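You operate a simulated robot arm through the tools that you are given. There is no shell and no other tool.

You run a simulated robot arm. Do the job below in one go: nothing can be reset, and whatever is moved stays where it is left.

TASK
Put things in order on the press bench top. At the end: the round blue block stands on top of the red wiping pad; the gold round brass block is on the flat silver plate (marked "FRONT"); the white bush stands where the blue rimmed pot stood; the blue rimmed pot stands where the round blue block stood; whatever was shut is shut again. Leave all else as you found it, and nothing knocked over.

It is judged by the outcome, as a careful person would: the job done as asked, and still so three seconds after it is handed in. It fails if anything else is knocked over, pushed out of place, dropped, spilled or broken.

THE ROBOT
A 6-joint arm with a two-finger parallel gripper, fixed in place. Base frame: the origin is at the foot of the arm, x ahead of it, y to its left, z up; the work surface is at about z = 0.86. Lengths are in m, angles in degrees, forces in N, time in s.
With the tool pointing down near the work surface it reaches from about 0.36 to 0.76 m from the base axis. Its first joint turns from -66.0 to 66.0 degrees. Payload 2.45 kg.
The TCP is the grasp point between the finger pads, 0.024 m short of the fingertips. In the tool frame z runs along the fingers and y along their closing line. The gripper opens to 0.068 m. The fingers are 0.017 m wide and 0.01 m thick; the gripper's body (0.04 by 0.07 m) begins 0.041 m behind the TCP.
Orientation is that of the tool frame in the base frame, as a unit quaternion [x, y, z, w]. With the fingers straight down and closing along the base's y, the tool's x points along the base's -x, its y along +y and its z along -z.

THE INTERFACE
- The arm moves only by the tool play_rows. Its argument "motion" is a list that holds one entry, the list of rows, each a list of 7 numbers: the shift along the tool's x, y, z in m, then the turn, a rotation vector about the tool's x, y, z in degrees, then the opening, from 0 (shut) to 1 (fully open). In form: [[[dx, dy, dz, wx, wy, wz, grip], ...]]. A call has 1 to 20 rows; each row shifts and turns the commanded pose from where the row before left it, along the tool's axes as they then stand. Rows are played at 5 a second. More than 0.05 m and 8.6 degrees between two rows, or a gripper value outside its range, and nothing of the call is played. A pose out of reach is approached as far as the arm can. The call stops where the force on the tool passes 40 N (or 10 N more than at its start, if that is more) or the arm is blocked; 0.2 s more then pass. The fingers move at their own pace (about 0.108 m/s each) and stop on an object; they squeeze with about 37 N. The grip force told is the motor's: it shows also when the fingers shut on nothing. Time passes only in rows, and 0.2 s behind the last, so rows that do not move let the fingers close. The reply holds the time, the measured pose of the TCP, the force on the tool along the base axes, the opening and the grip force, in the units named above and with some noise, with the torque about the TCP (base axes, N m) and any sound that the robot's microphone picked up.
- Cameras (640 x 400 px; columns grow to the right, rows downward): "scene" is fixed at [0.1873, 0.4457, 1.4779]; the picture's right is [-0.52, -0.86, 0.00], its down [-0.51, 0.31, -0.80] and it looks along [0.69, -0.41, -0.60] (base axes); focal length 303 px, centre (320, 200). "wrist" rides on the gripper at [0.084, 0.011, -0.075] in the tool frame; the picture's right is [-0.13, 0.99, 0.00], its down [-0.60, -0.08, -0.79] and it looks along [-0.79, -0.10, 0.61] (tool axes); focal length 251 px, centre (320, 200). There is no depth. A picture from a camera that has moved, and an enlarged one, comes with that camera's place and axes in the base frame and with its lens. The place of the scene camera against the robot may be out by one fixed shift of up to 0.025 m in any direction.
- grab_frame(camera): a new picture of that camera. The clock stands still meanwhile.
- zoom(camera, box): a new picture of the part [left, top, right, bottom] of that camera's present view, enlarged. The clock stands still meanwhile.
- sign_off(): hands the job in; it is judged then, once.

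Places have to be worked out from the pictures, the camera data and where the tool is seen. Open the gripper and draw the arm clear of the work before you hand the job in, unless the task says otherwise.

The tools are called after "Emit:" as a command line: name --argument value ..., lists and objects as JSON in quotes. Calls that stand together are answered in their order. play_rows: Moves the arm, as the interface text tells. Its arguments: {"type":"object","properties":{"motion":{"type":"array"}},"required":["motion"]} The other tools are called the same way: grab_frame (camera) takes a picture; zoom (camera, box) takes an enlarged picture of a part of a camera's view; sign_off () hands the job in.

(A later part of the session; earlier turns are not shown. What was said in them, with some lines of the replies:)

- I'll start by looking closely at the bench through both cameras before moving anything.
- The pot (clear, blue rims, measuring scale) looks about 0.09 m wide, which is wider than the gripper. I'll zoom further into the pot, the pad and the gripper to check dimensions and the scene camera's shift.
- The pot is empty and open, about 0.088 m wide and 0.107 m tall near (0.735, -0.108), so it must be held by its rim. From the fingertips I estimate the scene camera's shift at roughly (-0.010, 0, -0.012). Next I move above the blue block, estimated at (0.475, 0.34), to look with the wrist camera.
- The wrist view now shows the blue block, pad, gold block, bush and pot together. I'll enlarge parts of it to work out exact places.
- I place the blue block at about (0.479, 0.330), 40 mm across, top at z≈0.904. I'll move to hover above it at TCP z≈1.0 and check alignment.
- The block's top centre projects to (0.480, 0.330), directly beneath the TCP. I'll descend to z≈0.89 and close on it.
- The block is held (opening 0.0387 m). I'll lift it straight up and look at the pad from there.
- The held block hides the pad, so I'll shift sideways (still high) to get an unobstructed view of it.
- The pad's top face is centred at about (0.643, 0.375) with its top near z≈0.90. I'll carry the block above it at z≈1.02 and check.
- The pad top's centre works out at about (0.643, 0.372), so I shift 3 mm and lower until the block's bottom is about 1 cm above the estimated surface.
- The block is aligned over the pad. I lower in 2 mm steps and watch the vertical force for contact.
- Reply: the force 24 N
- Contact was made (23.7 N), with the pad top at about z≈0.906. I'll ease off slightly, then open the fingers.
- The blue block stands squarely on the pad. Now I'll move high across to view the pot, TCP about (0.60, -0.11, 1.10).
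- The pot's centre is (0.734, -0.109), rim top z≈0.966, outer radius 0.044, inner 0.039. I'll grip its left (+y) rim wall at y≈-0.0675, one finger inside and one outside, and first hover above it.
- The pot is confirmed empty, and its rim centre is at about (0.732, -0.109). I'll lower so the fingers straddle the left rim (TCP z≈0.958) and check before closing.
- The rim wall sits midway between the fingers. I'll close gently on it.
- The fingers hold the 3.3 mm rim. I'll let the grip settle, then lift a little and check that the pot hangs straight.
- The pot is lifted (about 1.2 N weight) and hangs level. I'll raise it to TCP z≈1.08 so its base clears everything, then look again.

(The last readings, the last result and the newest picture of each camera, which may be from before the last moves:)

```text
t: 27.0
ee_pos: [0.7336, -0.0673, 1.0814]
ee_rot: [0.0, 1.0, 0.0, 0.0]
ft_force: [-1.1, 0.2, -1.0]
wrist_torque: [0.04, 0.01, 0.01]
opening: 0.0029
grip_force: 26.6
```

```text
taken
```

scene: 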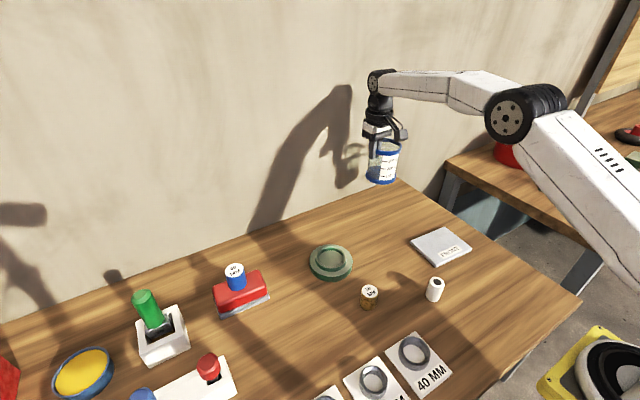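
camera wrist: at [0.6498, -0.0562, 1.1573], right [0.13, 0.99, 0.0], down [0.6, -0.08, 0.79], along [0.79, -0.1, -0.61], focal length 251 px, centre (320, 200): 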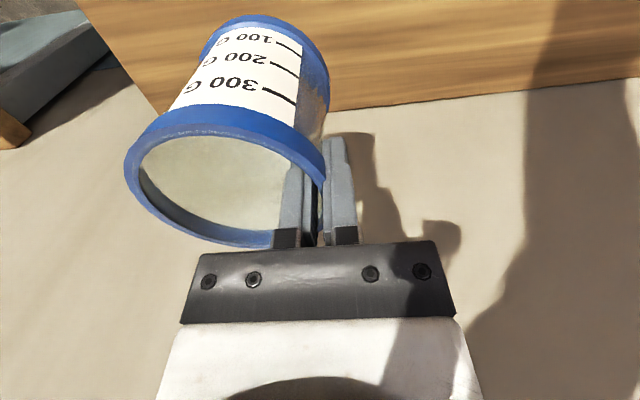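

The pot is held steady in the same pose in the gripper. I'll carry it across to above the blue block's old place (TCP target about (0.480, 0.372)).

Emit:
play_rows --motion '[[[0.005, 0.009, 0, 0, 0, 0, 0], [0.0103, 0.0178, 0, 0, 0, 0, 0], [0.0172, 0.0297, 0, 0, 0, 0, 0], [0.0172, 0.0297, 0, 0, 0, 0, 0], [0.0172, 0.0297, 0, 0, 0, 0, 0], [0.0172, 0.0297, 0, 0, 0, 0, 0], [0.0172, 0.0297, 0, 0, 0, 0, 0], [0.0172, 0.0297, 0, 0, 0, 0, 0], [0.0172, 0.0297, 0, 0, 0, 0, 0], [0.0172, 0.0297, 0, 0, 0, 0, 0], [0.0172, 0.0297, 0, 0, 0, 0, 0], [0.0172, 0.0297, 0, 0, 0, 0, 0], [0.0172, 0.0297, 0, 0, 0, 0, 0], [0.0172, 0.0297, 0, 0, 0, 0, 0], [0.0172, 0.0297, 0, 0, 0, 0, 0], [0.0103, 0.0178, 0, 0, 0, 0, 0], [0.0048, 0.0087, 0, 0, 0, 0, 0], [0, 0, 0, 0, 0, 0, 0]]]'

Emit:
grab_frame --camera "wrist"

Emit:
grab_frame --camera "scene"

```text
t: 30.8
ee_pos: [0.4772, 0.3714, 1.0804]
ee_rot: [-0.001, 1.0, 0.0, 0.0]
ft_force: [-0.3, 0.0, -1.3]
wrist_torque: [0.01, 0.0, -0.03]
opening: 0.003
grip_force: 26.9
```

```text
taken
camera wrist: at [0.3938, 0.3827, 1.1562], right [0.13, 0.99, 0.0], down [0.6, -0.08, 0.79], along [0.79, -0.1, -0.61], focal length 251 px, centre (320, 200)
```

wrist: 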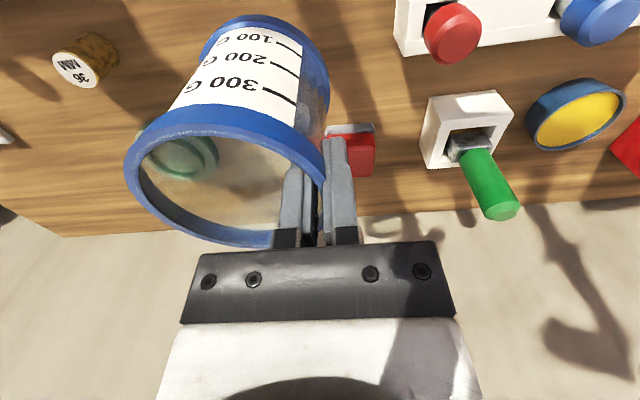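

```text
taken
```

scene: 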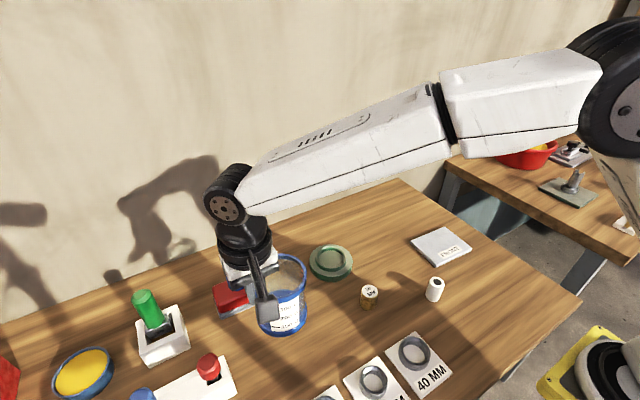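

Everything is clear below. I'll lower the pot until its base is about 1 cm above the table.

Emit:
play_rows --motion '[[[0, 0, 0.01, 0, 0, 0, 0], [0, 0, 0.02, 0, 0, 0, 0], [0, 0, 0.025, 0, 0, 0, 0], [0, 0, 0.025, 0, 0, 0, 0], [0, 0, 0.02, 0, 0, 0, 0], [0, 0, 0.01, 0, 0, 0, 0], [0, 0, 0, 0, 0, 0, 0]]]'

Emit:
grab_frame --camera "wrist"

Emit:
zoom --camera "scene" --box '[210, 250, 370, 380]'

```text
t: 32.4
ee_pos: [0.48, 0.3697, 0.9695]
ee_rot: [0.0, 1.0, 0.0, 0.001]
ft_force: [0.2, 0.3, -0.3]
wrist_torque: [0.04, -0.01, -0.01]
opening: 0.0031
grip_force: 26.1
```

```text
taken
camera wrist: at [0.3956, 0.3812, 1.0464], right [0.13, 0.99, 0.0], down [0.6, -0.08, 0.79], along [0.79, -0.1, -0.61], focal length 251 px, centre (320, 200)
```

wrist: 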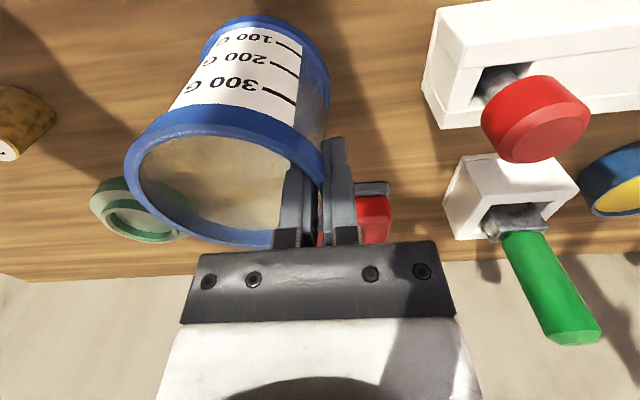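

```text
3.08 times, centred on (290, 315) of scene
camera zoom: at [0.1874, 0.4457, 1.4779], right [-0.52, -0.86, 0.0], down [-0.51, 0.31, -0.8], along [0.69, -0.41, -0.6], focal length 933 px, centre (412, -154)
```

zoom: 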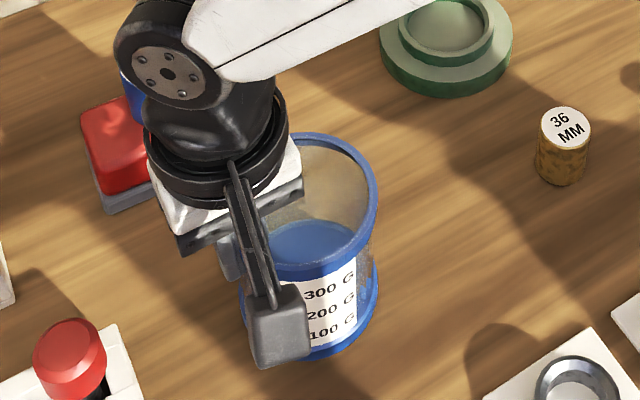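

Still about 1 cm above the table. I'll lower in 2 mm steps, watching for contact.

Emit:
play_rows --motion '[[[0, 0, 0.003, 0, 0, 0, 0], [0, 0, 0.002, 0, 0, 0, 0], [0, 0, 0.002, 0, 0, 0, 0], [0, 0, 0.002, 0, 0, 0, 0], [0, 0, 0, 0, 0, 0, 0]]]'

```text
t: 33.6
ee_pos: [0.4803, 0.3713, 0.9602]
ee_rot: [0.001, 1.0, 0.0, 0.0]
ft_force: [-0.8, 0.1, -0.7]
wrist_torque: [0.04, -0.02, 0.01]
opening: 0.0027
grip_force: 26.5
```

Emit:
play_rows --motion '[[[0, 0, 0.001, 0, 0, 0, 0], [0, 0, 0.001, 0, 0, 0, 0], [0, 0, 0.001, 0, 0, 0, 0], [0, 0, 0, 0, 0, 0, 0]]]'

```text
t: 34.6
ee_pos: [0.48, 0.3718, 0.959]
ee_rot: [0.0, 1.0, 0.001, 0.0]
ft_force: [-2.0, 3.0, 9.6]
wrist_torque: [-0.46, 0.1, -0.11]
opening: 0.0032
grip_force: 26.5
```

Contact: 9.6 N upward, same as at pick-up. I'll ease off half a millimetre and open the fingers slowly.

Emit:
play_rows --motion '[[[0, 0, -0.0007, 0, 0, 0, 0], [0, 0, 0, 0, 0, 0, 0.1], [0, 0, 0, 0, 0, 0, 0.2], [0, 0, 0, 0, 0, 0, 0.35], [0, 0, 0, 0, 0, 0, 0.5], [0, 0, 0, 0, 0, 0, 0.6], [0, 0, 0, 0, 0, 0, 0.6]]]'

Emit:
grab_frame --camera "wrist"

Emit:
zoom --camera "scene" --box '[210, 250, 370, 380]'

```text
t: 36.2
ee_pos: [0.4796, 0.3701, 0.9593]
ee_rot: [0.0, 1.0, 0.0, 0.0]
ft_force: [0.3, 0.9, -0.2]
wrist_torque: [-0.01, -0.01, 0.01]
opening: 0.0411
grip_force: 0.0
```

```text
taken
camera wrist: at [0.3959, 0.3825, 1.035], right [0.13, 0.99, 0.0], down [0.6, -0.08, 0.79], along [0.79, -0.1, -0.61], focal length 251 px, centre (320, 200)
```

wrist: 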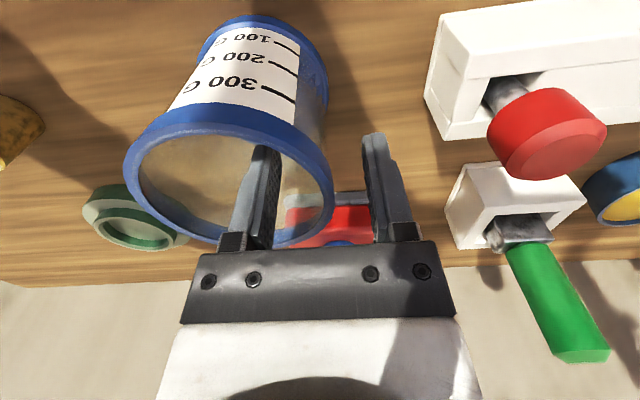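

```text
3.08 times, centred on (290, 315) of scene
camera zoom: at [0.1873, 0.4457, 1.4779], right [-0.52, -0.86, 0.0], down [-0.51, 0.31, -0.8], along [0.69, -0.41, -0.6], focal length 933 px, centre (412, -154)
```

zoom: 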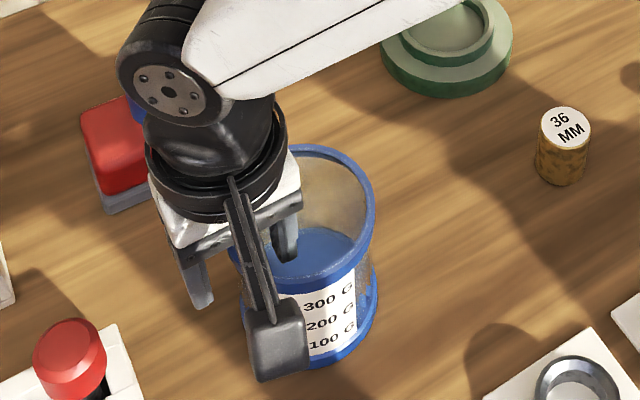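

The rim is free between the fingers. I'll rise straight up out of the pot.

Emit:
play_rows --motion '[[[0, 0, -0.01, 0, 0, 0, 0.6], [0, 0, -0.02, 0, 0, 0, 0.6], [0, 0, -0.03, 0, 0, 0, 0.6], [0, 0, -0.03, 0, 0, 0, 0.6], [0, 0, -0.03, 0, 0, 0, 0.6], [0, 0, 0, 0, 0, 0, 0.6]]]'

Emit:
grab_frame --camera "wrist"

Emit:
zoom --camera "scene" --box '[210, 250, 370, 380]'

```text
t: 37.6
ee_pos: [0.4801, 0.3701, 1.0786]
ee_rot: [0.0, 1.0, -0.001, -0.001]
ft_force: [-0.1, 0.4, -0.8]
wrist_torque: [-0.03, -0.05, 0.0]
opening: 0.0407
grip_force: 0.1
```

```text
taken
camera wrist: at [0.3949, 0.3819, 1.1551], right [0.13, 0.99, 0.0], down [0.6, -0.08, 0.79], along [0.79, -0.1, -0.61], focal length 251 px, centre (320, 200)
```

wrist: 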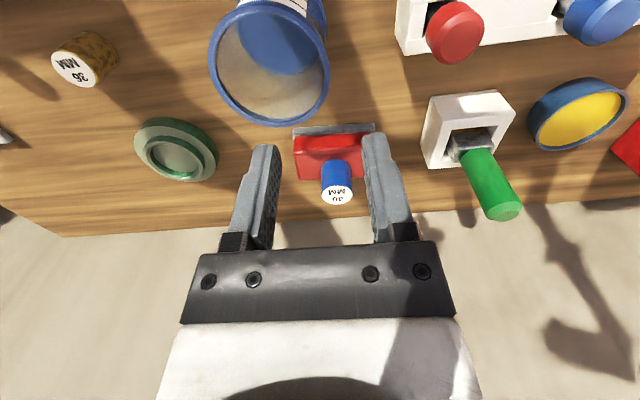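

```text
3.08 times, centred on (290, 315) of scene
camera zoom: at [0.1873, 0.4457, 1.4779], right [-0.52, -0.86, 0.0], down [-0.51, 0.31, -0.8], along [0.69, -0.41, -0.6], focal length 933 px, centre (412, -154)
```

zoom: 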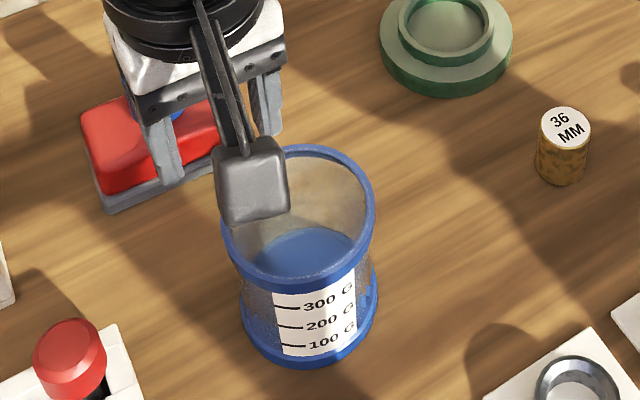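

The pot now stands at about (0.478, 0.332), upright. Next the gold block, which I place near (0.479, 0.122); I'll move high to hover near it and check.

Emit:
play_rows --motion '[[[0, -0.025, 0, 0, 0, 0, 0.8], [0, -0.037, 0, 0, 0, 0, 1], [0, -0.037, 0, 0, 0, 0, 1], [0, -0.037, 0, 0, 0, 0, 1], [0, -0.037, 0, 0, 0, 0, 1], [0, -0.037, 0.01, 0, 0, 0, 1], [0, -0.037, 0.02, 0, 0, 0, 1], [0, 0, 0.02, 0, 0, 0, 1], [0, 0, 0, 0, 0, 0, 1]]]'

Emit:
grab_frame --camera "wrist"

Emit:
zoom --camera "wrist" --box '[240, 0, 400, 110]'

Emit:
zoom --camera "wrist" --box '[0, 0, 240, 180]'

```text
t: 39.6
ee_pos: [0.4794, 0.1235, 1.0296]
ee_rot: [0.0, 1.0, 0.0, 0.0]
ft_force: [0.2, 0.1, -0.6]
wrist_torque: [-0.02, 0.0, -0.01]
opening: 0.0679
grip_force: 0.0
```

```text
taken
camera wrist: at [0.3946, 0.1355, 1.1056], right [0.13, 0.99, 0.0], down [0.6, -0.08, 0.79], along [0.79, -0.1, -0.61], focal length 251 px, centre (320, 200)
```

wrist: 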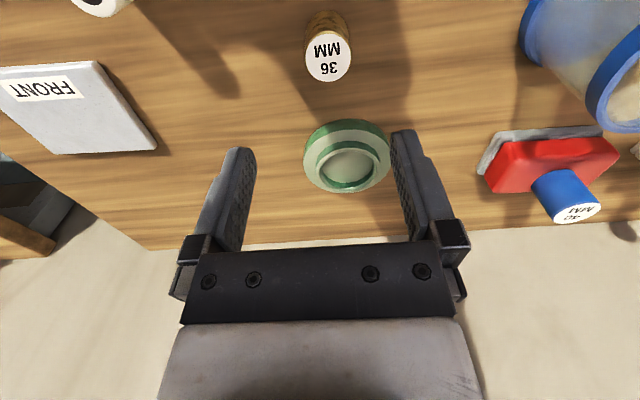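

```text
3.64 times, centred on (320, 55) of wrist
camera zoom: at [0.3946, 0.1355, 1.1056], right [0.13, 0.99, 0.0], down [0.6, -0.08, 0.79], along [0.79, -0.1, -0.61], focal length 914 px, centre (320, 727)
```

zoom: 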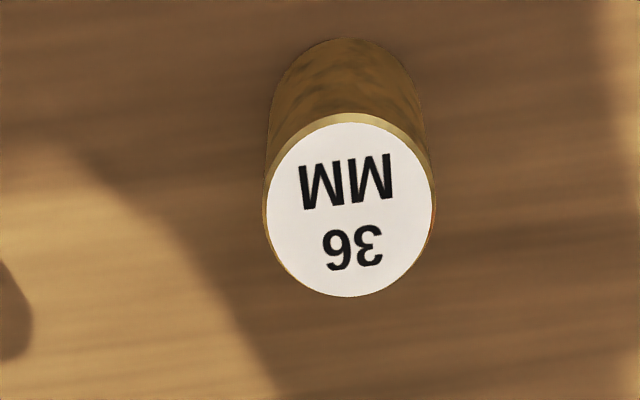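

```text
2.22 times, centred on (120, 90) of wrist
camera zoom: at [0.3946, 0.1355, 1.1056], right [0.13, 0.99, 0.0], down [0.6, -0.08, 0.79], along [0.79, -0.1, -0.61], focal length 559 px, centre (764, 444)
```

zoom: 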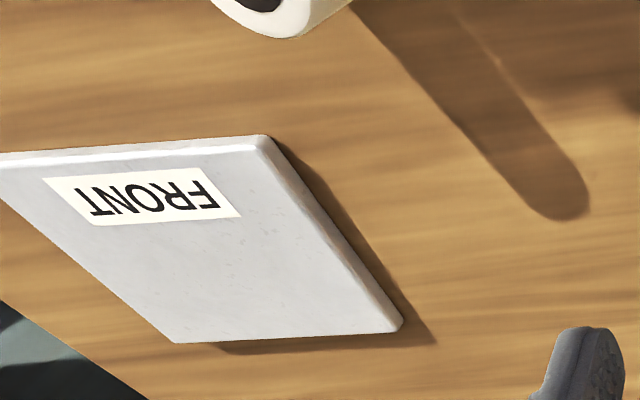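

Gold block is at about (0.479, 0.130), 36 mm wide and about 40 mm tall. The plate spans roughly x 0.472–0.563, y -0.21 to -0.08, centred near (0.518, -0.146). I'll descend on the gold block and grip it.

Emit:
play_rows --motion '[[[0, 0.005, 0.02, 0, 0, 0, 1], [0, 0, 0.03, 0, 0, 0, 1], [0, 0, 0.03, 0, 0, 0, 1], [0, 0, 0.03, 0, 0, 0, 1], [0, 0, 0.02, 0, 0, 0, 1], [0, 0, 0.009, 0, 0, 0, 1], [0, 0, 0, 0, 0, 0, 1]]]'

Emit:
grab_frame --camera "wrist"

```text
t: 41.2
ee_pos: [0.4805, 0.1291, 0.8899]
ee_rot: [0.0, 1.0, -0.001, 0.0]
ft_force: [-0.6, -0.3, -0.7]
wrist_torque: [-0.01, 0.01, 0.01]
opening: 0.0683
grip_force: 0.1
```

```text
taken
camera wrist: at [0.3963, 0.1414, 0.9661], right [0.13, 0.99, 0.0], down [0.6, -0.08, 0.79], along [0.79, -0.1, -0.61], focal length 251 px, centre (320, 200)
```

wrist: 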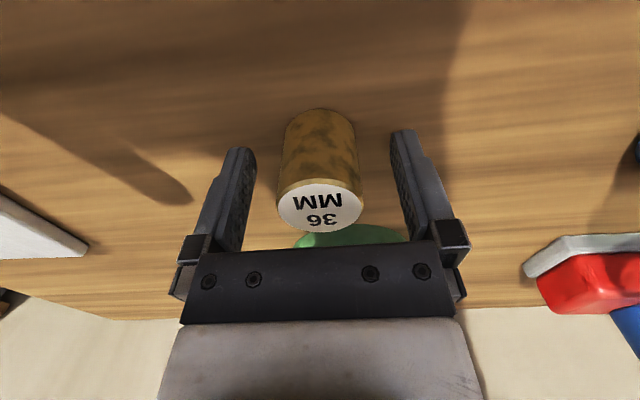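

The gold block is centred between the fingers. I'll close and lift it.

Emit:
play_rows --motion '[[[0, 0, 0, 0, 0, 0, 0.7], [0, 0, 0, 0, 0, 0, 0.5], [0, 0, 0, 0, 0, 0, 0.3], [0, 0, 0, 0, 0, 0, 0.25], [0, 0, 0, 0, 0, 0, 0.25], [0, 0, -0.005, 0, 0, 0, 0.25], [0, 0, -0.015, 0, 0, 0, 0.25], [0, 0, -0.03, 0, 0, 0, 0.25], [0, 0, -0.03, 0, 0, 0, 0.25], [0, 0, -0.03, 0, 0, 0, 0.25], [0, 0, -0.02, 0, 0, 0, 0.25], [0, 0, 0, 0, 0, 0, 0.25]]]'

Emit:
grab_frame --camera "wrist"

```text
t: 43.8
ee_pos: [0.4797, 0.1303, 1.0199]
ee_rot: [0.0, 1.0, 0.0, 0.0]
ft_force: [-0.4, -0.9, -1.8]
wrist_torque: [0.03, 0.0, -0.03]
opening: 0.0349
grip_force: 37.2
```

```text
taken
camera wrist: at [0.3963, 0.1411, 1.0969], right [0.13, 0.99, 0.0], down [0.6, -0.08, 0.79], along [0.79, -0.1, -0.61], focal length 251 px, centre (320, 200)
```

wrist: 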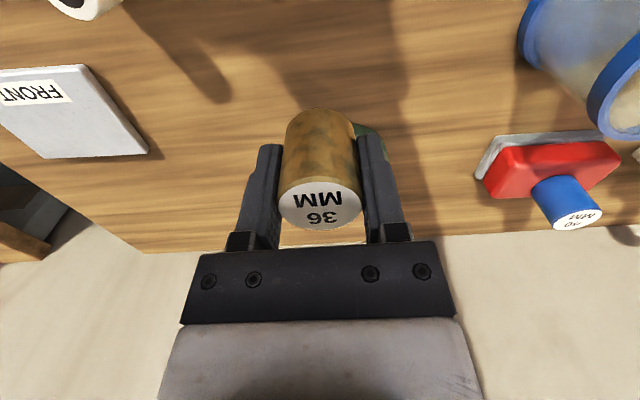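

Held securely. I'll go part-way toward the plate and stop where the held block doesn't hide it, to fix the plate's place precisely.

Emit:
play_rows --motion '[[[0.001, -0.016, -0.002, 0, 0, 0, 0.25], [0.002, -0.032, -0.002, 0, 0, 0, 0.25], [0.002, -0.032, -0.002, 0, 0, 0, 0.25], [0.002, -0.032, -0.002, 0, 0, 0, 0.25], [0.002, -0.032, -0.002, 0, 0, 0, 0.25], [0.001, -0.016, 0, 0, 0, 0, 0.25], [0, 0, 0, 0, 0, 0, 0.25]]]'

Emit:
grab_frame --camera "wrist"

Emit:
zoom --camera "wrist" --box '[100, 20, 340, 180]'

```text
t: 45.4
ee_pos: [0.4681, -0.0301, 1.0284]
ee_rot: [0.0, 1.0, 0.0, 0.001]
ft_force: [0.7, -0.2, -1.6]
wrist_torque: [-0.01, 0.0, -0.01]
opening: 0.0352
grip_force: 37.1
```

```text
taken
camera wrist: at [0.3853, -0.0194, 1.1047], right [0.13, 0.99, 0.0], down [0.6, -0.08, 0.79], along [0.79, -0.1, -0.61], focal length 251 px, centre (320, 200)
```

wrist: 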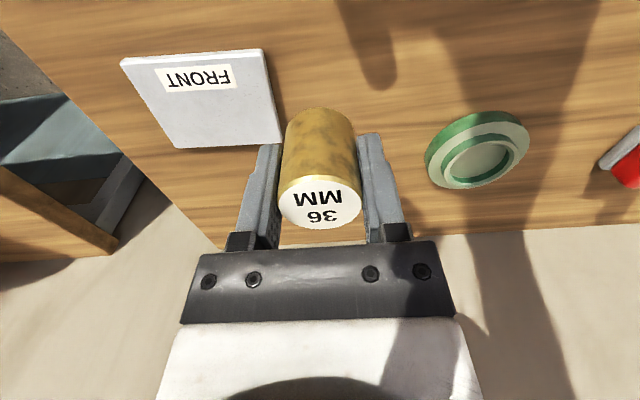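

```text
2.50 times, centred on (220, 100) of wrist
camera zoom: at [0.3853, -0.0194, 1.1047], right [0.13, 0.99, 0.0], down [0.6, -0.08, 0.79], along [0.79, -0.1, -0.61], focal length 629 px, centre (570, 450)
```

zoom: 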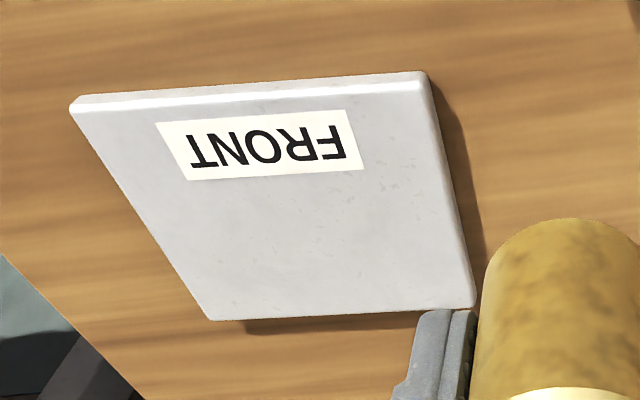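

The plate's centre is about (0.519, -0.150); I'll set the block at about (0.525, -0.150), just clear of the label. Moving above and lowering to about 1 cm over the plate.

Emit:
play_rows --motion '[[[-0.007, -0.015, 0, 0, 0, 0, 0.25], [-0.014, -0.03, 0, 0, 0, 0, 0.25], [-0.014, -0.03, 0, 0, 0, 0, 0.25], [-0.013, -0.03, 0, 0, 0, 0, 0.25], [-0.007, -0.015, 0, 0, 0, 0, 0.25], [0, 0, 0.02, 0, 0, 0, 0.25], [0, 0, 0.03, 0, 0, 0, 0.25], [0, 0, 0.03, 0, 0, 0, 0.25], [0, 0, 0.02, 0, 0, 0, 0.25], [0, 0, 0.012, 0, 0, 0, 0.25], [0, 0, 0, 0, 0, 0, 0.25]]]'

Emit:
grab_frame --camera "wrist"

Emit:
zoom --camera "scene" --box '[380, 190, 500, 290]'

```text
t: 47.8
ee_pos: [0.5256, -0.1514, 0.9178]
ee_rot: [0.0, 1.0, 0.0, 0.0]
ft_force: [0.6, -0.1, -1.3]
wrist_torque: [0.02, 0.01, 0.0]
opening: 0.0351
grip_force: 37.0
```

```text
taken
camera wrist: at [0.4413, -0.1397, 0.9936], right [0.13, 0.99, 0.0], down [0.6, -0.08, 0.79], along [0.79, -0.1, -0.61], focal length 251 px, centre (320, 200)
```

wrist: 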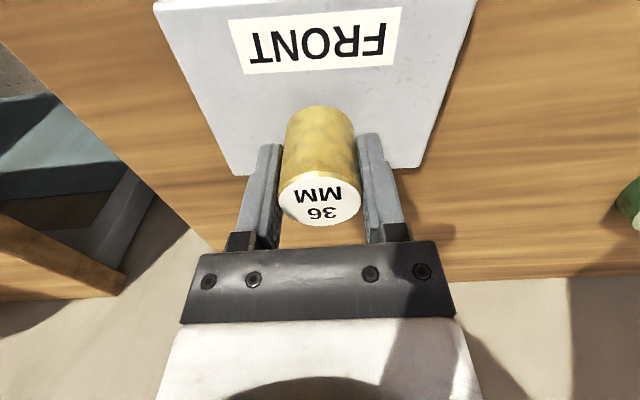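

```text
4.00 times, centred on (440, 240) of scene
camera zoom: at [0.1874, 0.4457, 1.4779], right [-0.52, -0.86, 0.0], down [-0.51, 0.31, -0.8], along [0.69, -0.41, -0.6], focal length 1213 px, centre (-160, 40)
```

zoom: 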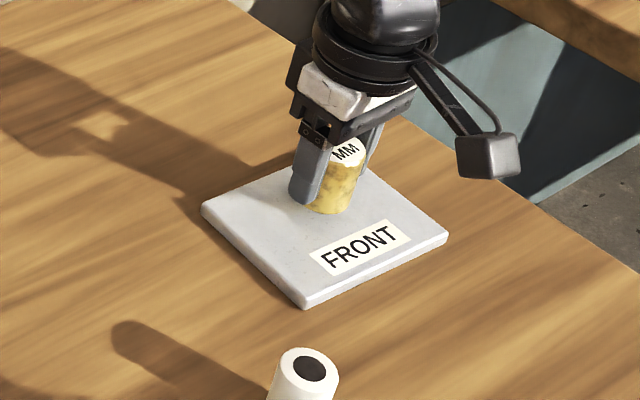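

Aligned over the plate behind the label. Lowering in small steps to contact.

Emit:
play_rows --motion '[[[0, 0, 0.003, 0, 0, 0, 0.25], [0, 0, 0.003, 0, 0, 0, 0.25], [0, 0, 0.002, 0, 0, 0, 0.25], [0, 0, 0.002, 0, 0, 0, 0.25], [0, 0, 0, 0, 0, 0, 0.25]]]'

```text
t: 49.0
ee_pos: [0.5247, -0.151, 0.9072]
ee_rot: [-0.001, 1.0, 0.0, 0.0]
ft_force: [-0.1, 0.9, -1.2]
wrist_torque: [-0.03, -0.02, -0.01]
opening: 0.035
grip_force: 37.1
```

Emit:
play_rows --motion '[[[0, 0, 0.0015, 0, 0, 0, 0.25], [0, 0, 0.0015, 0, 0, 0, 0.25], [0, 0, 0.001, 0, 0, 0, 0.25], [0, 0, 0.001, 0, 0, 0, 0.25], [0, 0, 0, 0, 0, 0, 0.25]]]'

```text
t: 50.2
ee_pos: [0.5252, -0.1499, 0.906]
ee_rot: [0.0, 1.0, 0.0, 0.003]
ft_force: [-5.0, 0.9, 39.9]
wrist_torque: [0.18, 0.26, 0.03]
opening: 0.0351
grip_force: 37.1
```

Firm contact at z≈0.906. I'll back off in small steps until the load is light.

Emit:
play_rows --motion '[[[0, 0, -0.001, 0, 0, 0, 0.25], [0, 0, -0.001, 0, 0, 0, 0.25], [0, 0, 0, 0, 0, 0, 0.25]]]'

```text
t: 51.0
ee_pos: [0.5248, -0.1496, 0.906]
ee_rot: [0.0, 1.0, -0.001, 0.002]
ft_force: [7.3, -3.6, 17.0]
wrist_torque: [-0.08, -0.26, -0.03]
opening: 0.0352
grip_force: 36.8
```

Emit:
play_rows --motion '[[[0, 0, -0.001, 0, 0, 0, 0.25], [0, 0, 0, 0, 0, 0, 0.25]]]'

```text
t: 51.6
ee_pos: [0.5219, -0.1504, 0.9058]
ee_rot: [0.001, 1.0, 0.001, -0.002]
ft_force: [2.4, 0.2, 7.7]
wrist_torque: [-0.1, -0.24, 0.0]
opening: 0.0347
grip_force: 36.8
```

The load is now light (7.7 N). I'll open the fingers and rise.

Emit:
play_rows --motion '[[[0, 0, 0, 0, 0, 0, 0.45], [0, 0, 0, 0, 0, 0, 0.55], [0, 0, 0, 0, 0, 0, 0.65], [0, 0, 0, 0, 0, 0, 0.75], [0, 0, 0, 0, 0, 0, 0.75], [0, 0, -0.01, 0, 0, 0, 0.75], [0, 0, -0.02, 0, 0, 0, 0.75], [0, 0, -0.03, 0, 0, 0, 0.75], [0, 0, -0.03, 0, 0, 0, 0.75], [0, 0, -0.03, 0, 0, 0, 0.75], [0, 0, 0, 0, 0, 0, 0.75]]]'

Emit:
grab_frame --camera "wrist"

Emit:
zoom --camera "scene" --box '[380, 190, 500, 310]'

```text
t: 54.0
ee_pos: [0.5257, -0.1503, 1.0237]
ee_rot: [0.0, 1.0, 0.0, 0.0]
ft_force: [0.4, -0.2, 0.7]
wrist_torque: [-0.04, 0.01, 0.02]
opening: 0.0507
grip_force: 0.1
```

```text
taken
camera wrist: at [0.4421, -0.1386, 1.1007], right [0.13, 0.99, 0.0], down [0.6, -0.08, 0.79], along [0.79, -0.1, -0.61], focal length 251 px, centre (320, 200)
```

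wrist: 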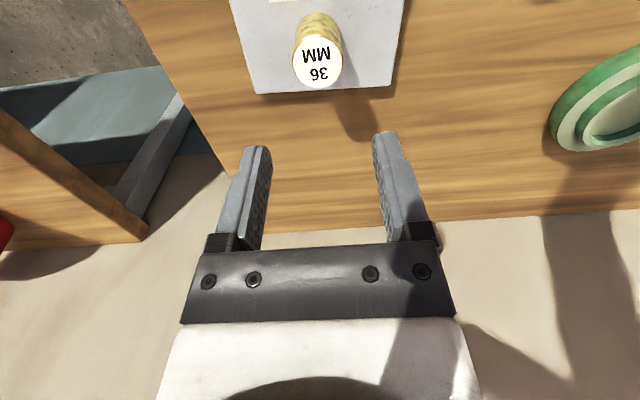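

```text
3.33 times, centred on (440, 250) of scene
camera zoom: at [0.1873, 0.4457, 1.4779], right [-0.52, -0.86, 0.0], down [-0.51, 0.31, -0.8], along [0.69, -0.41, -0.6], focal length 1011 px, centre (-80, 33)
```

zoom: 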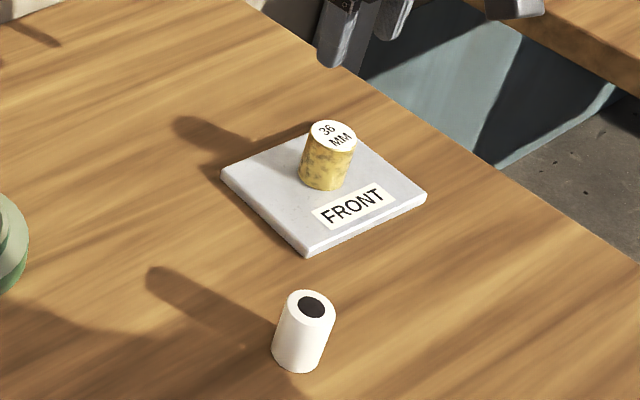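

The gold block stands on the plate, upright. Now the white bush, estimated near (0.415, -0.005): I'll hover above it and check.

Emit:
play_rows --motion '[[[0.012, 0.015, -0.005, 0, 0, 0, 1], [0.022, 0.029, 0, 0, 0, 0, 1], [0.022, 0.029, 0, 0, 0, 0, 1], [0.022, 0.029, 0, 0, 0, 0, 1], [0.022, 0.029, 0, 0, 0, 0, 1], [0.01, 0.014, 0, 0, 0, 0, 1], [0, 0, 0, 0, 0, 0, 1]]]'

Emit:
grab_frame --camera "wrist"

Emit:
zoom --camera "wrist" --box '[240, 0, 400, 110]'

Emit:
zoom --camera "scene" --box '[380, 230, 500, 330]'

```text
t: 55.6
ee_pos: [0.4126, -0.0049, 1.031]
ee_rot: [0.0, 1.0, 0.001, 0.0]
ft_force: [0.2, -0.5, 0.2]
wrist_torque: [0.0, -0.04, -0.01]
opening: 0.0677
grip_force: 0.1
```

```text
taken
camera wrist: at [0.3287, 0.0064, 1.1067], right [0.13, 0.99, 0.0], down [0.6, -0.08, 0.79], along [0.79, -0.1, -0.61], focal length 251 px, centre (320, 200)
```

wrist: 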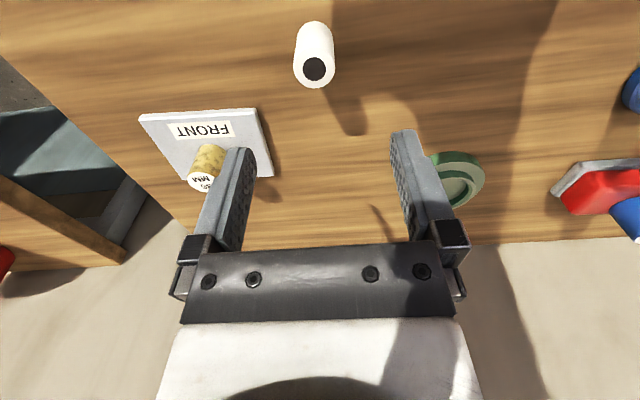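

```text
3.64 times, centred on (320, 55) of wrist
camera zoom: at [0.3287, 0.0064, 1.1067], right [0.13, 0.99, 0.0], down [0.6, -0.08, 0.79], along [0.79, -0.1, -0.61], focal length 914 px, centre (320, 727)
```

zoom: 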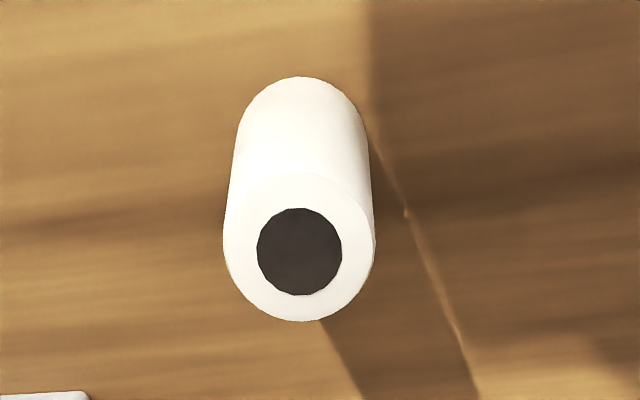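

```text
4.00 times, centred on (440, 280) of scene
camera zoom: at [0.1873, 0.4457, 1.4779], right [-0.52, -0.86, 0.0], down [-0.51, 0.31, -0.8], along [0.69, -0.41, -0.6], focal length 1213 px, centre (-160, -120)
```

zoom: 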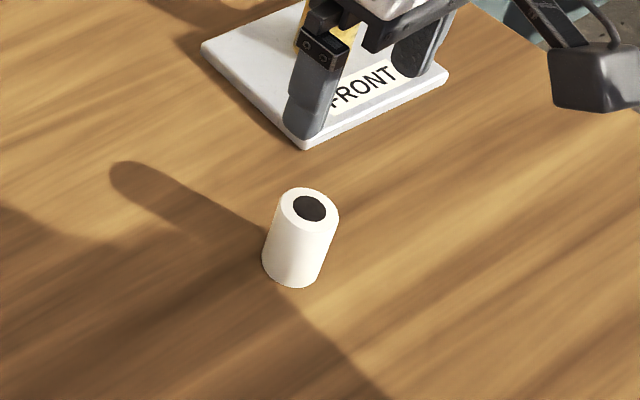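

The bush is at about (0.416, -0.0095), 32 mm wide and roughly 52 mm tall. I'll correct the few millimetres and descend around it.

Emit:
play_rows --motion '[[[-0.001, -0.0045, 0.02, 0, 0, 0, 1], [0, 0, 0.03, 0, 0, 0, 1], [0, 0, 0.03, 0, 0, 0, 1], [0, 0, 0.03, 0, 0, 0, 1], [0, 0, 0.02, 0, 0, 0, 1], [0, 0, 0.01, 0, 0, 0, 1], [0, 0, 0, 0, 0, 0, 1]]]'

Emit:
grab_frame --camera "wrist"

```text
t: 57.2
ee_pos: [0.4158, -0.01, 0.8897]
ee_rot: [0.001, 1.0, 0.0, 0.0]
ft_force: [-0.7, 0.7, -0.7]
wrist_torque: [-0.01, 0.02, 0.01]
opening: 0.0679
grip_force: 0.0
```

```text
taken
camera wrist: at [0.3322, 0.0015, 0.9661], right [0.13, 0.99, 0.0], down [0.6, -0.08, 0.79], along [0.79, -0.1, -0.61], focal length 251 px, centre (320, 200)
```

wrist: 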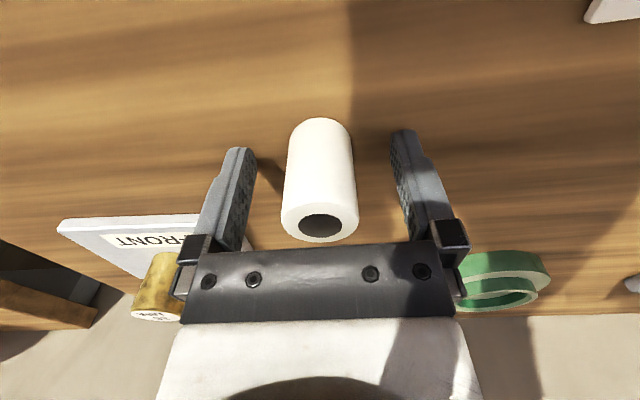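

The bush is centred between the fingers. Closing and lifting.

Emit:
play_rows --motion '[[[0, 0, 0, 0, 0, 0, 0.7], [0, 0, 0, 0, 0, 0, 0.45], [0, 0, 0, 0, 0, 0, 0.3], [0, 0, 0, 0, 0, 0, 0.2], [0, 0, 0, 0, 0, 0, 0.2], [0, 0, -0.005, 0, 0, 0, 0.2], [0, 0, -0.015, 0, 0, 0, 0.2], [0, 0, -0.03, 0, 0, 0, 0.2], [0, 0, -0.03, 0, 0, 0, 0.2], [0, 0, -0.03, 0, 0, 0, 0.2], [0, 0, -0.03, 0, 0, 0, 0.2], [0, 0, 0, 0, 0, 0, 0.2]]]'

Emit:
grab_frame --camera "wrist"

```text
t: 59.8
ee_pos: [0.4145, -0.0102, 1.0312]
ee_rot: [0.0, 1.0, 0.0, 0.0]
ft_force: [-0.1, -0.5, -0.7]
wrist_torque: [0.03, 0.0, -0.01]
opening: 0.0305
grip_force: 37.4
```

```text
taken
camera wrist: at [0.3307, 0.0014, 1.1077], right [0.13, 0.99, 0.0], down [0.6, -0.08, 0.79], along [0.79, -0.1, -0.61], focal length 251 px, centre (320, 200)
```

wrist: 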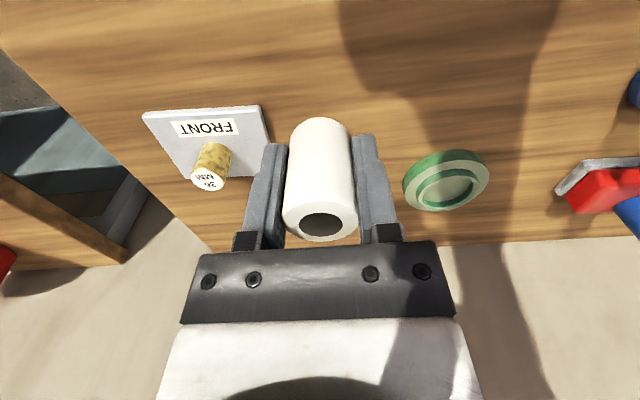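

Held at 30.5 mm. I'll carry it high to above the pot's old place (0.734, -0.109).

Emit:
play_rows --motion '[[[-0.0159, -0.005, 0, 0, 0, 0, 0.2], [-0.0318, -0.00995, 0, 0, 0, 0, 0.2], [-0.0318, -0.00995, 0, 0, 0, 0, 0.2], [-0.0318, -0.00995, 0, 0, 0, 0, 0.2], [-0.0318, -0.00995, 0, 0, 0, 0, 0.2], [-0.0318, -0.00995, 0, 0, 0, 0, 0.2], [-0.0318, -0.00995, 0, 0, 0, 0, 0.2], [-0.0318, -0.00995, 0, 0, 0, 0, 0.2], [-0.0318, -0.00995, 0, 0, 0, 0, 0.2], [-0.0318, -0.00995, 0, 0, 0, 0, 0.2], [-0.0159, -0.005, 0, 0, 0, 0, 0.2], [0, 0, 0, 0, 0, 0, 0.2]]]'

Emit:
grab_frame --camera "wrist"

Emit:
grab_frame --camera "scene"

```text
t: 62.4
ee_pos: [0.733, -0.1086, 1.0311]
ee_rot: [0.0, 1.0, 0.0, 0.0]
ft_force: [-0.2, 0.4, -0.8]
wrist_torque: [0.03, -0.01, -0.02]
opening: 0.0302
grip_force: 36.7
```

```text
taken
camera wrist: at [0.65, -0.0983, 1.1055], right [0.13, 0.99, 0.0], down [0.6, -0.08, 0.79], along [0.79, -0.1, -0.61], focal length 251 px, centre (320, 200)
```

wrist: 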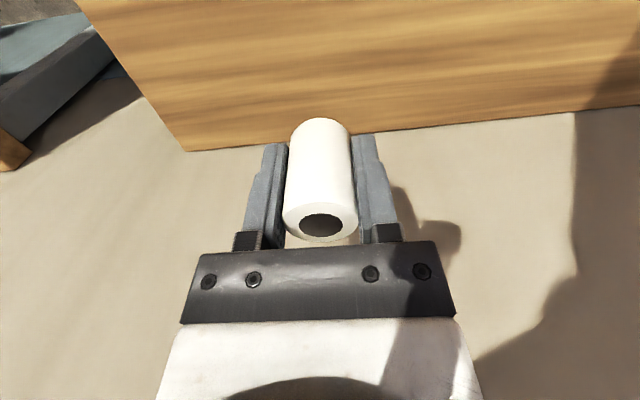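

```text
taken
```

scene: 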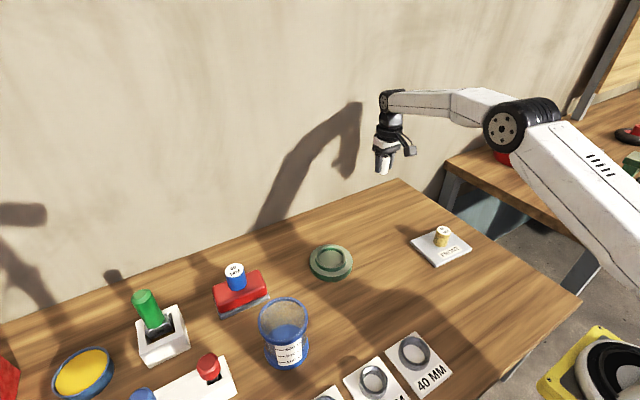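

I'm above the pot's old place. Lowering to about 1 cm above the table.

Emit:
play_rows --motion '[[[0, 0, 0.015, 0, 0, 0, 0.2], [0, 0, 0.03, 0, 0, 0, 0.2], [0, 0, 0.03, 0, 0, 0, 0.2], [0, 0, 0.03, 0, 0, 0, 0.2], [0, 0, 0.018, 0, 0, 0, 0.2], [0, 0, 0.007, 0, 0, 0, 0.2], [0, 0, 0, 0, 0, 0, 0.2]]]'

Emit:
zoom --camera "scene" --box '[340, 160, 420, 230]'

```text
t: 64.0
ee_pos: [0.733, -0.1104, 0.901]
ee_rot: [0.0, 1.0, 0.0, 0.0]
ft_force: [0.2, -0.1, -0.6]
wrist_torque: [-0.01, -0.01, 0.02]
opening: 0.0301
grip_force: 36.7
```

```text
5.71 times, centred on (380, 195) of scene
camera zoom: at [0.1873, 0.4457, 1.4779], right [-0.52, -0.86, 0.0], down [-0.51, 0.31, -0.8], along [0.69, -0.41, -0.6], focal length 1733 px, centre (-23, 229)
```

zoom: 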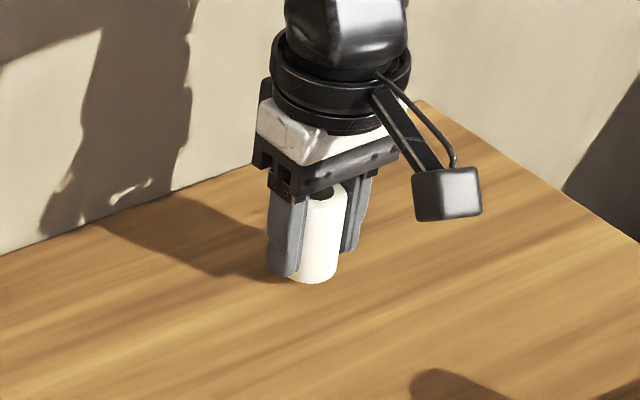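

The bush sits within a few millimetres of where the pot's base centre was in this same view. I nudge 2 mm in +y and lower to contact.

Emit:
play_rows --motion '[[[0, 0.002, 0.002, 0, 0, 0, 0.2], [0, 0, 0.002, 0, 0, 0, 0.2], [0, 0, 0.002, 0, 0, 0, 0.2], [0, 0, 0.002, 0, 0, 0, 0.2], [0, 0, 0, 0, 0, 0, 0.2]]]'

```text
t: 65.2
ee_pos: [0.7348, -0.1077, 0.8927]
ee_rot: [0.0, 1.0, 0.0, 0.0]
ft_force: [0.5, 0.4, -0.3]
wrist_torque: [-0.01, 0.01, 0.0]
opening: 0.0301
grip_force: 36.3
```

Emit:
play_rows --motion '[[[0, 0, 0.001, 0, 0, 0, 0.2], [0, 0, 0.001, 0, 0, 0, 0.2], [0, 0, 0, 0, 0, 0, 0.2]]]'

```text
t: 66.0
ee_pos: [0.7343, -0.1081, 0.8897]
ee_rot: [0.0, 1.0, -0.001, 0.0]
ft_force: [1.1, -0.5, -0.9]
wrist_torque: [0.05, -0.01, 0.04]
opening: 0.0305
grip_force: 37.0
```

Emit:
play_rows --motion '[[[0, 0, 0.001, 0, 0, 0, 0.2], [0, 0, 0, 0, 0, 0, 0.2]]]'

```text
t: 66.6
ee_pos: [0.7343, -0.108, 0.8915]
ee_rot: [-0.001, 1.0, 0.0, 0.0]
ft_force: [0.1, 0.6, 2.0]
wrist_torque: [0.01, 0.01, -0.06]
opening: 0.0301
grip_force: 36.6
```

Vertical force is turning positive (2 N): the bush is just touching. One more half-millimetre to confirm.

Emit:
play_rows --motion '[[[0, 0, 0.0005, 0, 0, 0, 0.2], [0, 0, 0, 0, 0, 0, 0.2]]]'

```text
t: 67.2
ee_pos: [0.7339, -0.1078, 0.8912]
ee_rot: [0.0, 1.0, 0.0, 0.002]
ft_force: [-2.9, -1.5, 10.2]
wrist_torque: [-0.02, 0.04, -0.02]
opening: 0.03
grip_force: 37.1
```

The bush is on the table (10 N). I'll ease off slightly, open and rise.

Emit:
play_rows --motion '[[[0, 0, -0.0005, 0, 0, 0, 0.2], [0, 0, 0, 0, 0, 0, 0.4], [0, 0, 0, 0, 0, 0, 0.5], [0, 0, 0, 0, 0, 0, 0.65], [0, 0, 0, 0, 0, 0, 0.75], [0, 0, 0, 0, 0, 0, 0.75], [0, 0, -0.01, 0, 0, 0, 0.75], [0, 0, -0.02, 0, 0, 0, 0.75], [0, 0, -0.03, 0, 0, 0, 0.75], [0, 0, -0.03, 0, 0, 0, 0.75], [0, 0, -0.03, 0, 0, 0, 0.75], [0, 0, -0.03, 0, 0, 0, 0.75], [0, 0, 0, 0, 0, 0, 0.75]]]'

Emit:
grab_frame --camera "wrist"

Emit:
zoom --camera "scene" --box '[340, 160, 420, 230]'

```text
t: 70.0
ee_pos: [0.7336, -0.11, 1.0397]
ee_rot: [0.0, 1.0, -0.001, 0.0]
ft_force: [0.1, 0.4, -0.4]
wrist_torque: [-0.01, 0.0, 0.03]
opening: 0.0511
grip_force: 0.0
```

```text
taken
camera wrist: at [0.65, -0.0985, 1.1164], right [0.13, 0.99, 0.0], down [0.6, -0.08, 0.79], along [0.79, -0.1, -0.61], focal length 251 px, centre (320, 200)
```

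wrist: 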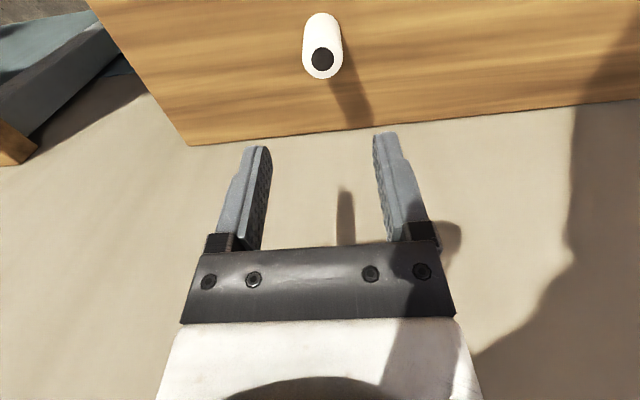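

```text
5.71 times, centred on (380, 195) of scene
camera zoom: at [0.1873, 0.4457, 1.4779], right [-0.52, -0.86, 0.0], down [-0.51, 0.31, -0.8], along [0.69, -0.41, -0.6], focal length 1733 px, centre (-23, 229)
```

zoom: 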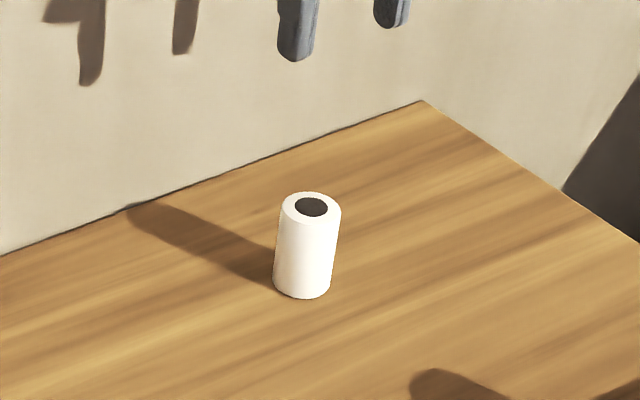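

The bush stands at the pot's old spot; its base centre matches in this view. I'll draw the arm back up to its starting place and review everything.

Emit:
play_rows --motion '[[[0.01, 0.003, -0.03, 0, 0, 0, 0.75], [0.034, 0.006, -0.024, 0, 0, 0, 0.75], [0.034, 0.006, -0.024, 0, 0, 0, 0.75], [0.034, 0.006, -0.024, 0, 0, 0, 0.75], [0.034, 0.006, -0.024, 0, 0, 0, 0.75], [0.034, 0.006, -0.024, 0, 0, 0, 1], [0.034, 0.006, -0.024, 0, 0, 0, 1], [0.034, 0.006, -0.02, 0, 0, 0, 1], [0.027, 0.003, 0, 0, 0, 0, 1], [0, 0, 0, 0, 0, 0, 1]]]'

Emit:
grab_frame --camera "scene"

Emit:
grab_frame --camera "wrist"

Emit:
zoom --camera "scene" --box '[0, 260, 240, 400]'

Emit:
zoom --camera "scene" --box '[200, 240, 460, 400]'

```text
t: 72.2
ee_pos: [0.4596, -0.0602, 1.2332]
ee_rot: [0.0, 1.0, 0.0, 0.001]
ft_force: [0.5, 0.2, -0.2]
wrist_torque: [-0.02, 0.02, -0.02]
opening: 0.0682
grip_force: 0.1
```

```text
taken
```

scene: 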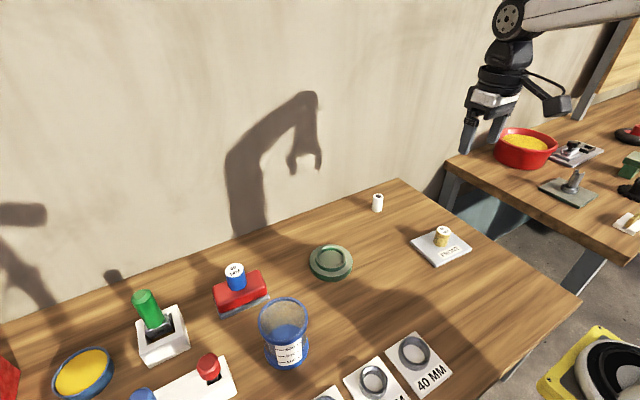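

```text
taken
camera wrist: at [0.3751, -0.0486, 1.3098], right [0.13, 0.99, 0.0], down [0.6, -0.08, 0.79], along [0.79, -0.1, -0.61], focal length 251 px, centre (320, 200)
```

wrist: 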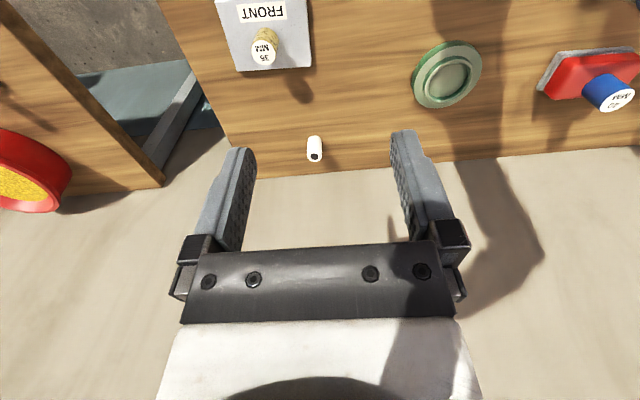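

```text
2.67 times, centred on (120, 330) of scene
camera zoom: at [0.1873, 0.4457, 1.4779], right [-0.52, -0.86, 0.0], down [-0.51, 0.31, -0.8], along [0.69, -0.41, -0.6], focal length 809 px, centre (853, -147)
```

zoom: 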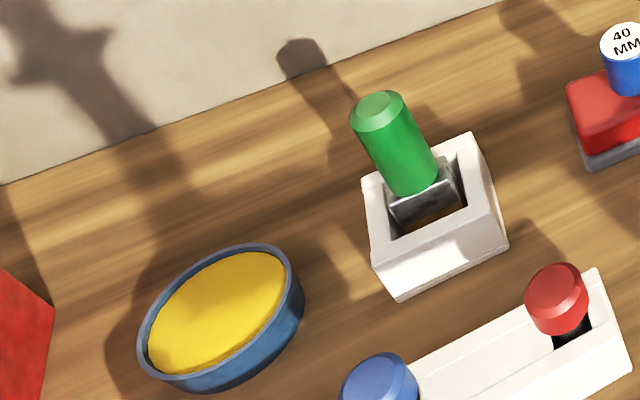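

```text
2.46 times, centred on (330, 320) of scene
camera zoom: at [0.1873, 0.4457, 1.4779], right [-0.52, -0.86, 0.0], down [-0.51, 0.31, -0.8], along [0.69, -0.41, -0.6], focal length 746 px, centre (295, -95)
```

zoom: 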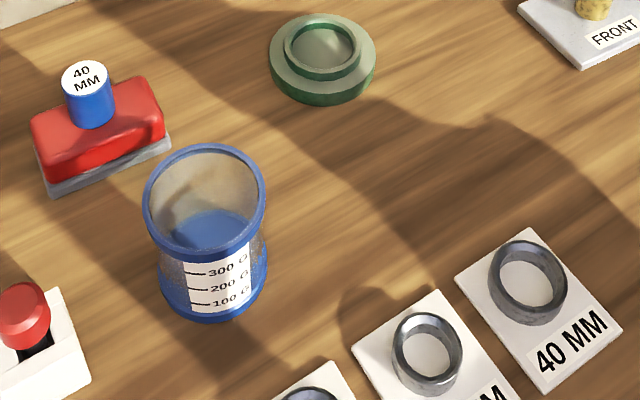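

Everything matches the request. The blue block stands on the red pad and the gold block on the FRONT plate. The pot is on the blue block's old spot and the bush on the pot's old spot. The levers, bowl, cards, green dish, pad and plate haven't moved, I opened nothing that was shut, and the arm is clear with the gripper open. I'm handing the job in.

Emit:
sign_off

```text
The job is handed in.
```

The bench top is in order and the job is handed in. The last pictures, taken just before hand-in, showed:

- **Blue block:** it stands upright near the middle of the red wiping pad.
- **Gold brass block:** it stands on the silver plate, just clear of the "FRONT" label.
- **Blue rimmed pot:** it stands where the blue block was, within a few millimetres. I took the clear pot with the measuring scale to be this one. It was empty, and I carried it by its rim because it is wider than the gripper.
- **White bush:** it stands where the pot was, within a few millimetres.

I saw nothing shut that had to be opened, so there was nothing to close again. The things I left alone, including the levers, bowl, green dish and ring cards, looked unmoved, and nothing was knocked over. The arm is back near its starting position with the gripper open.
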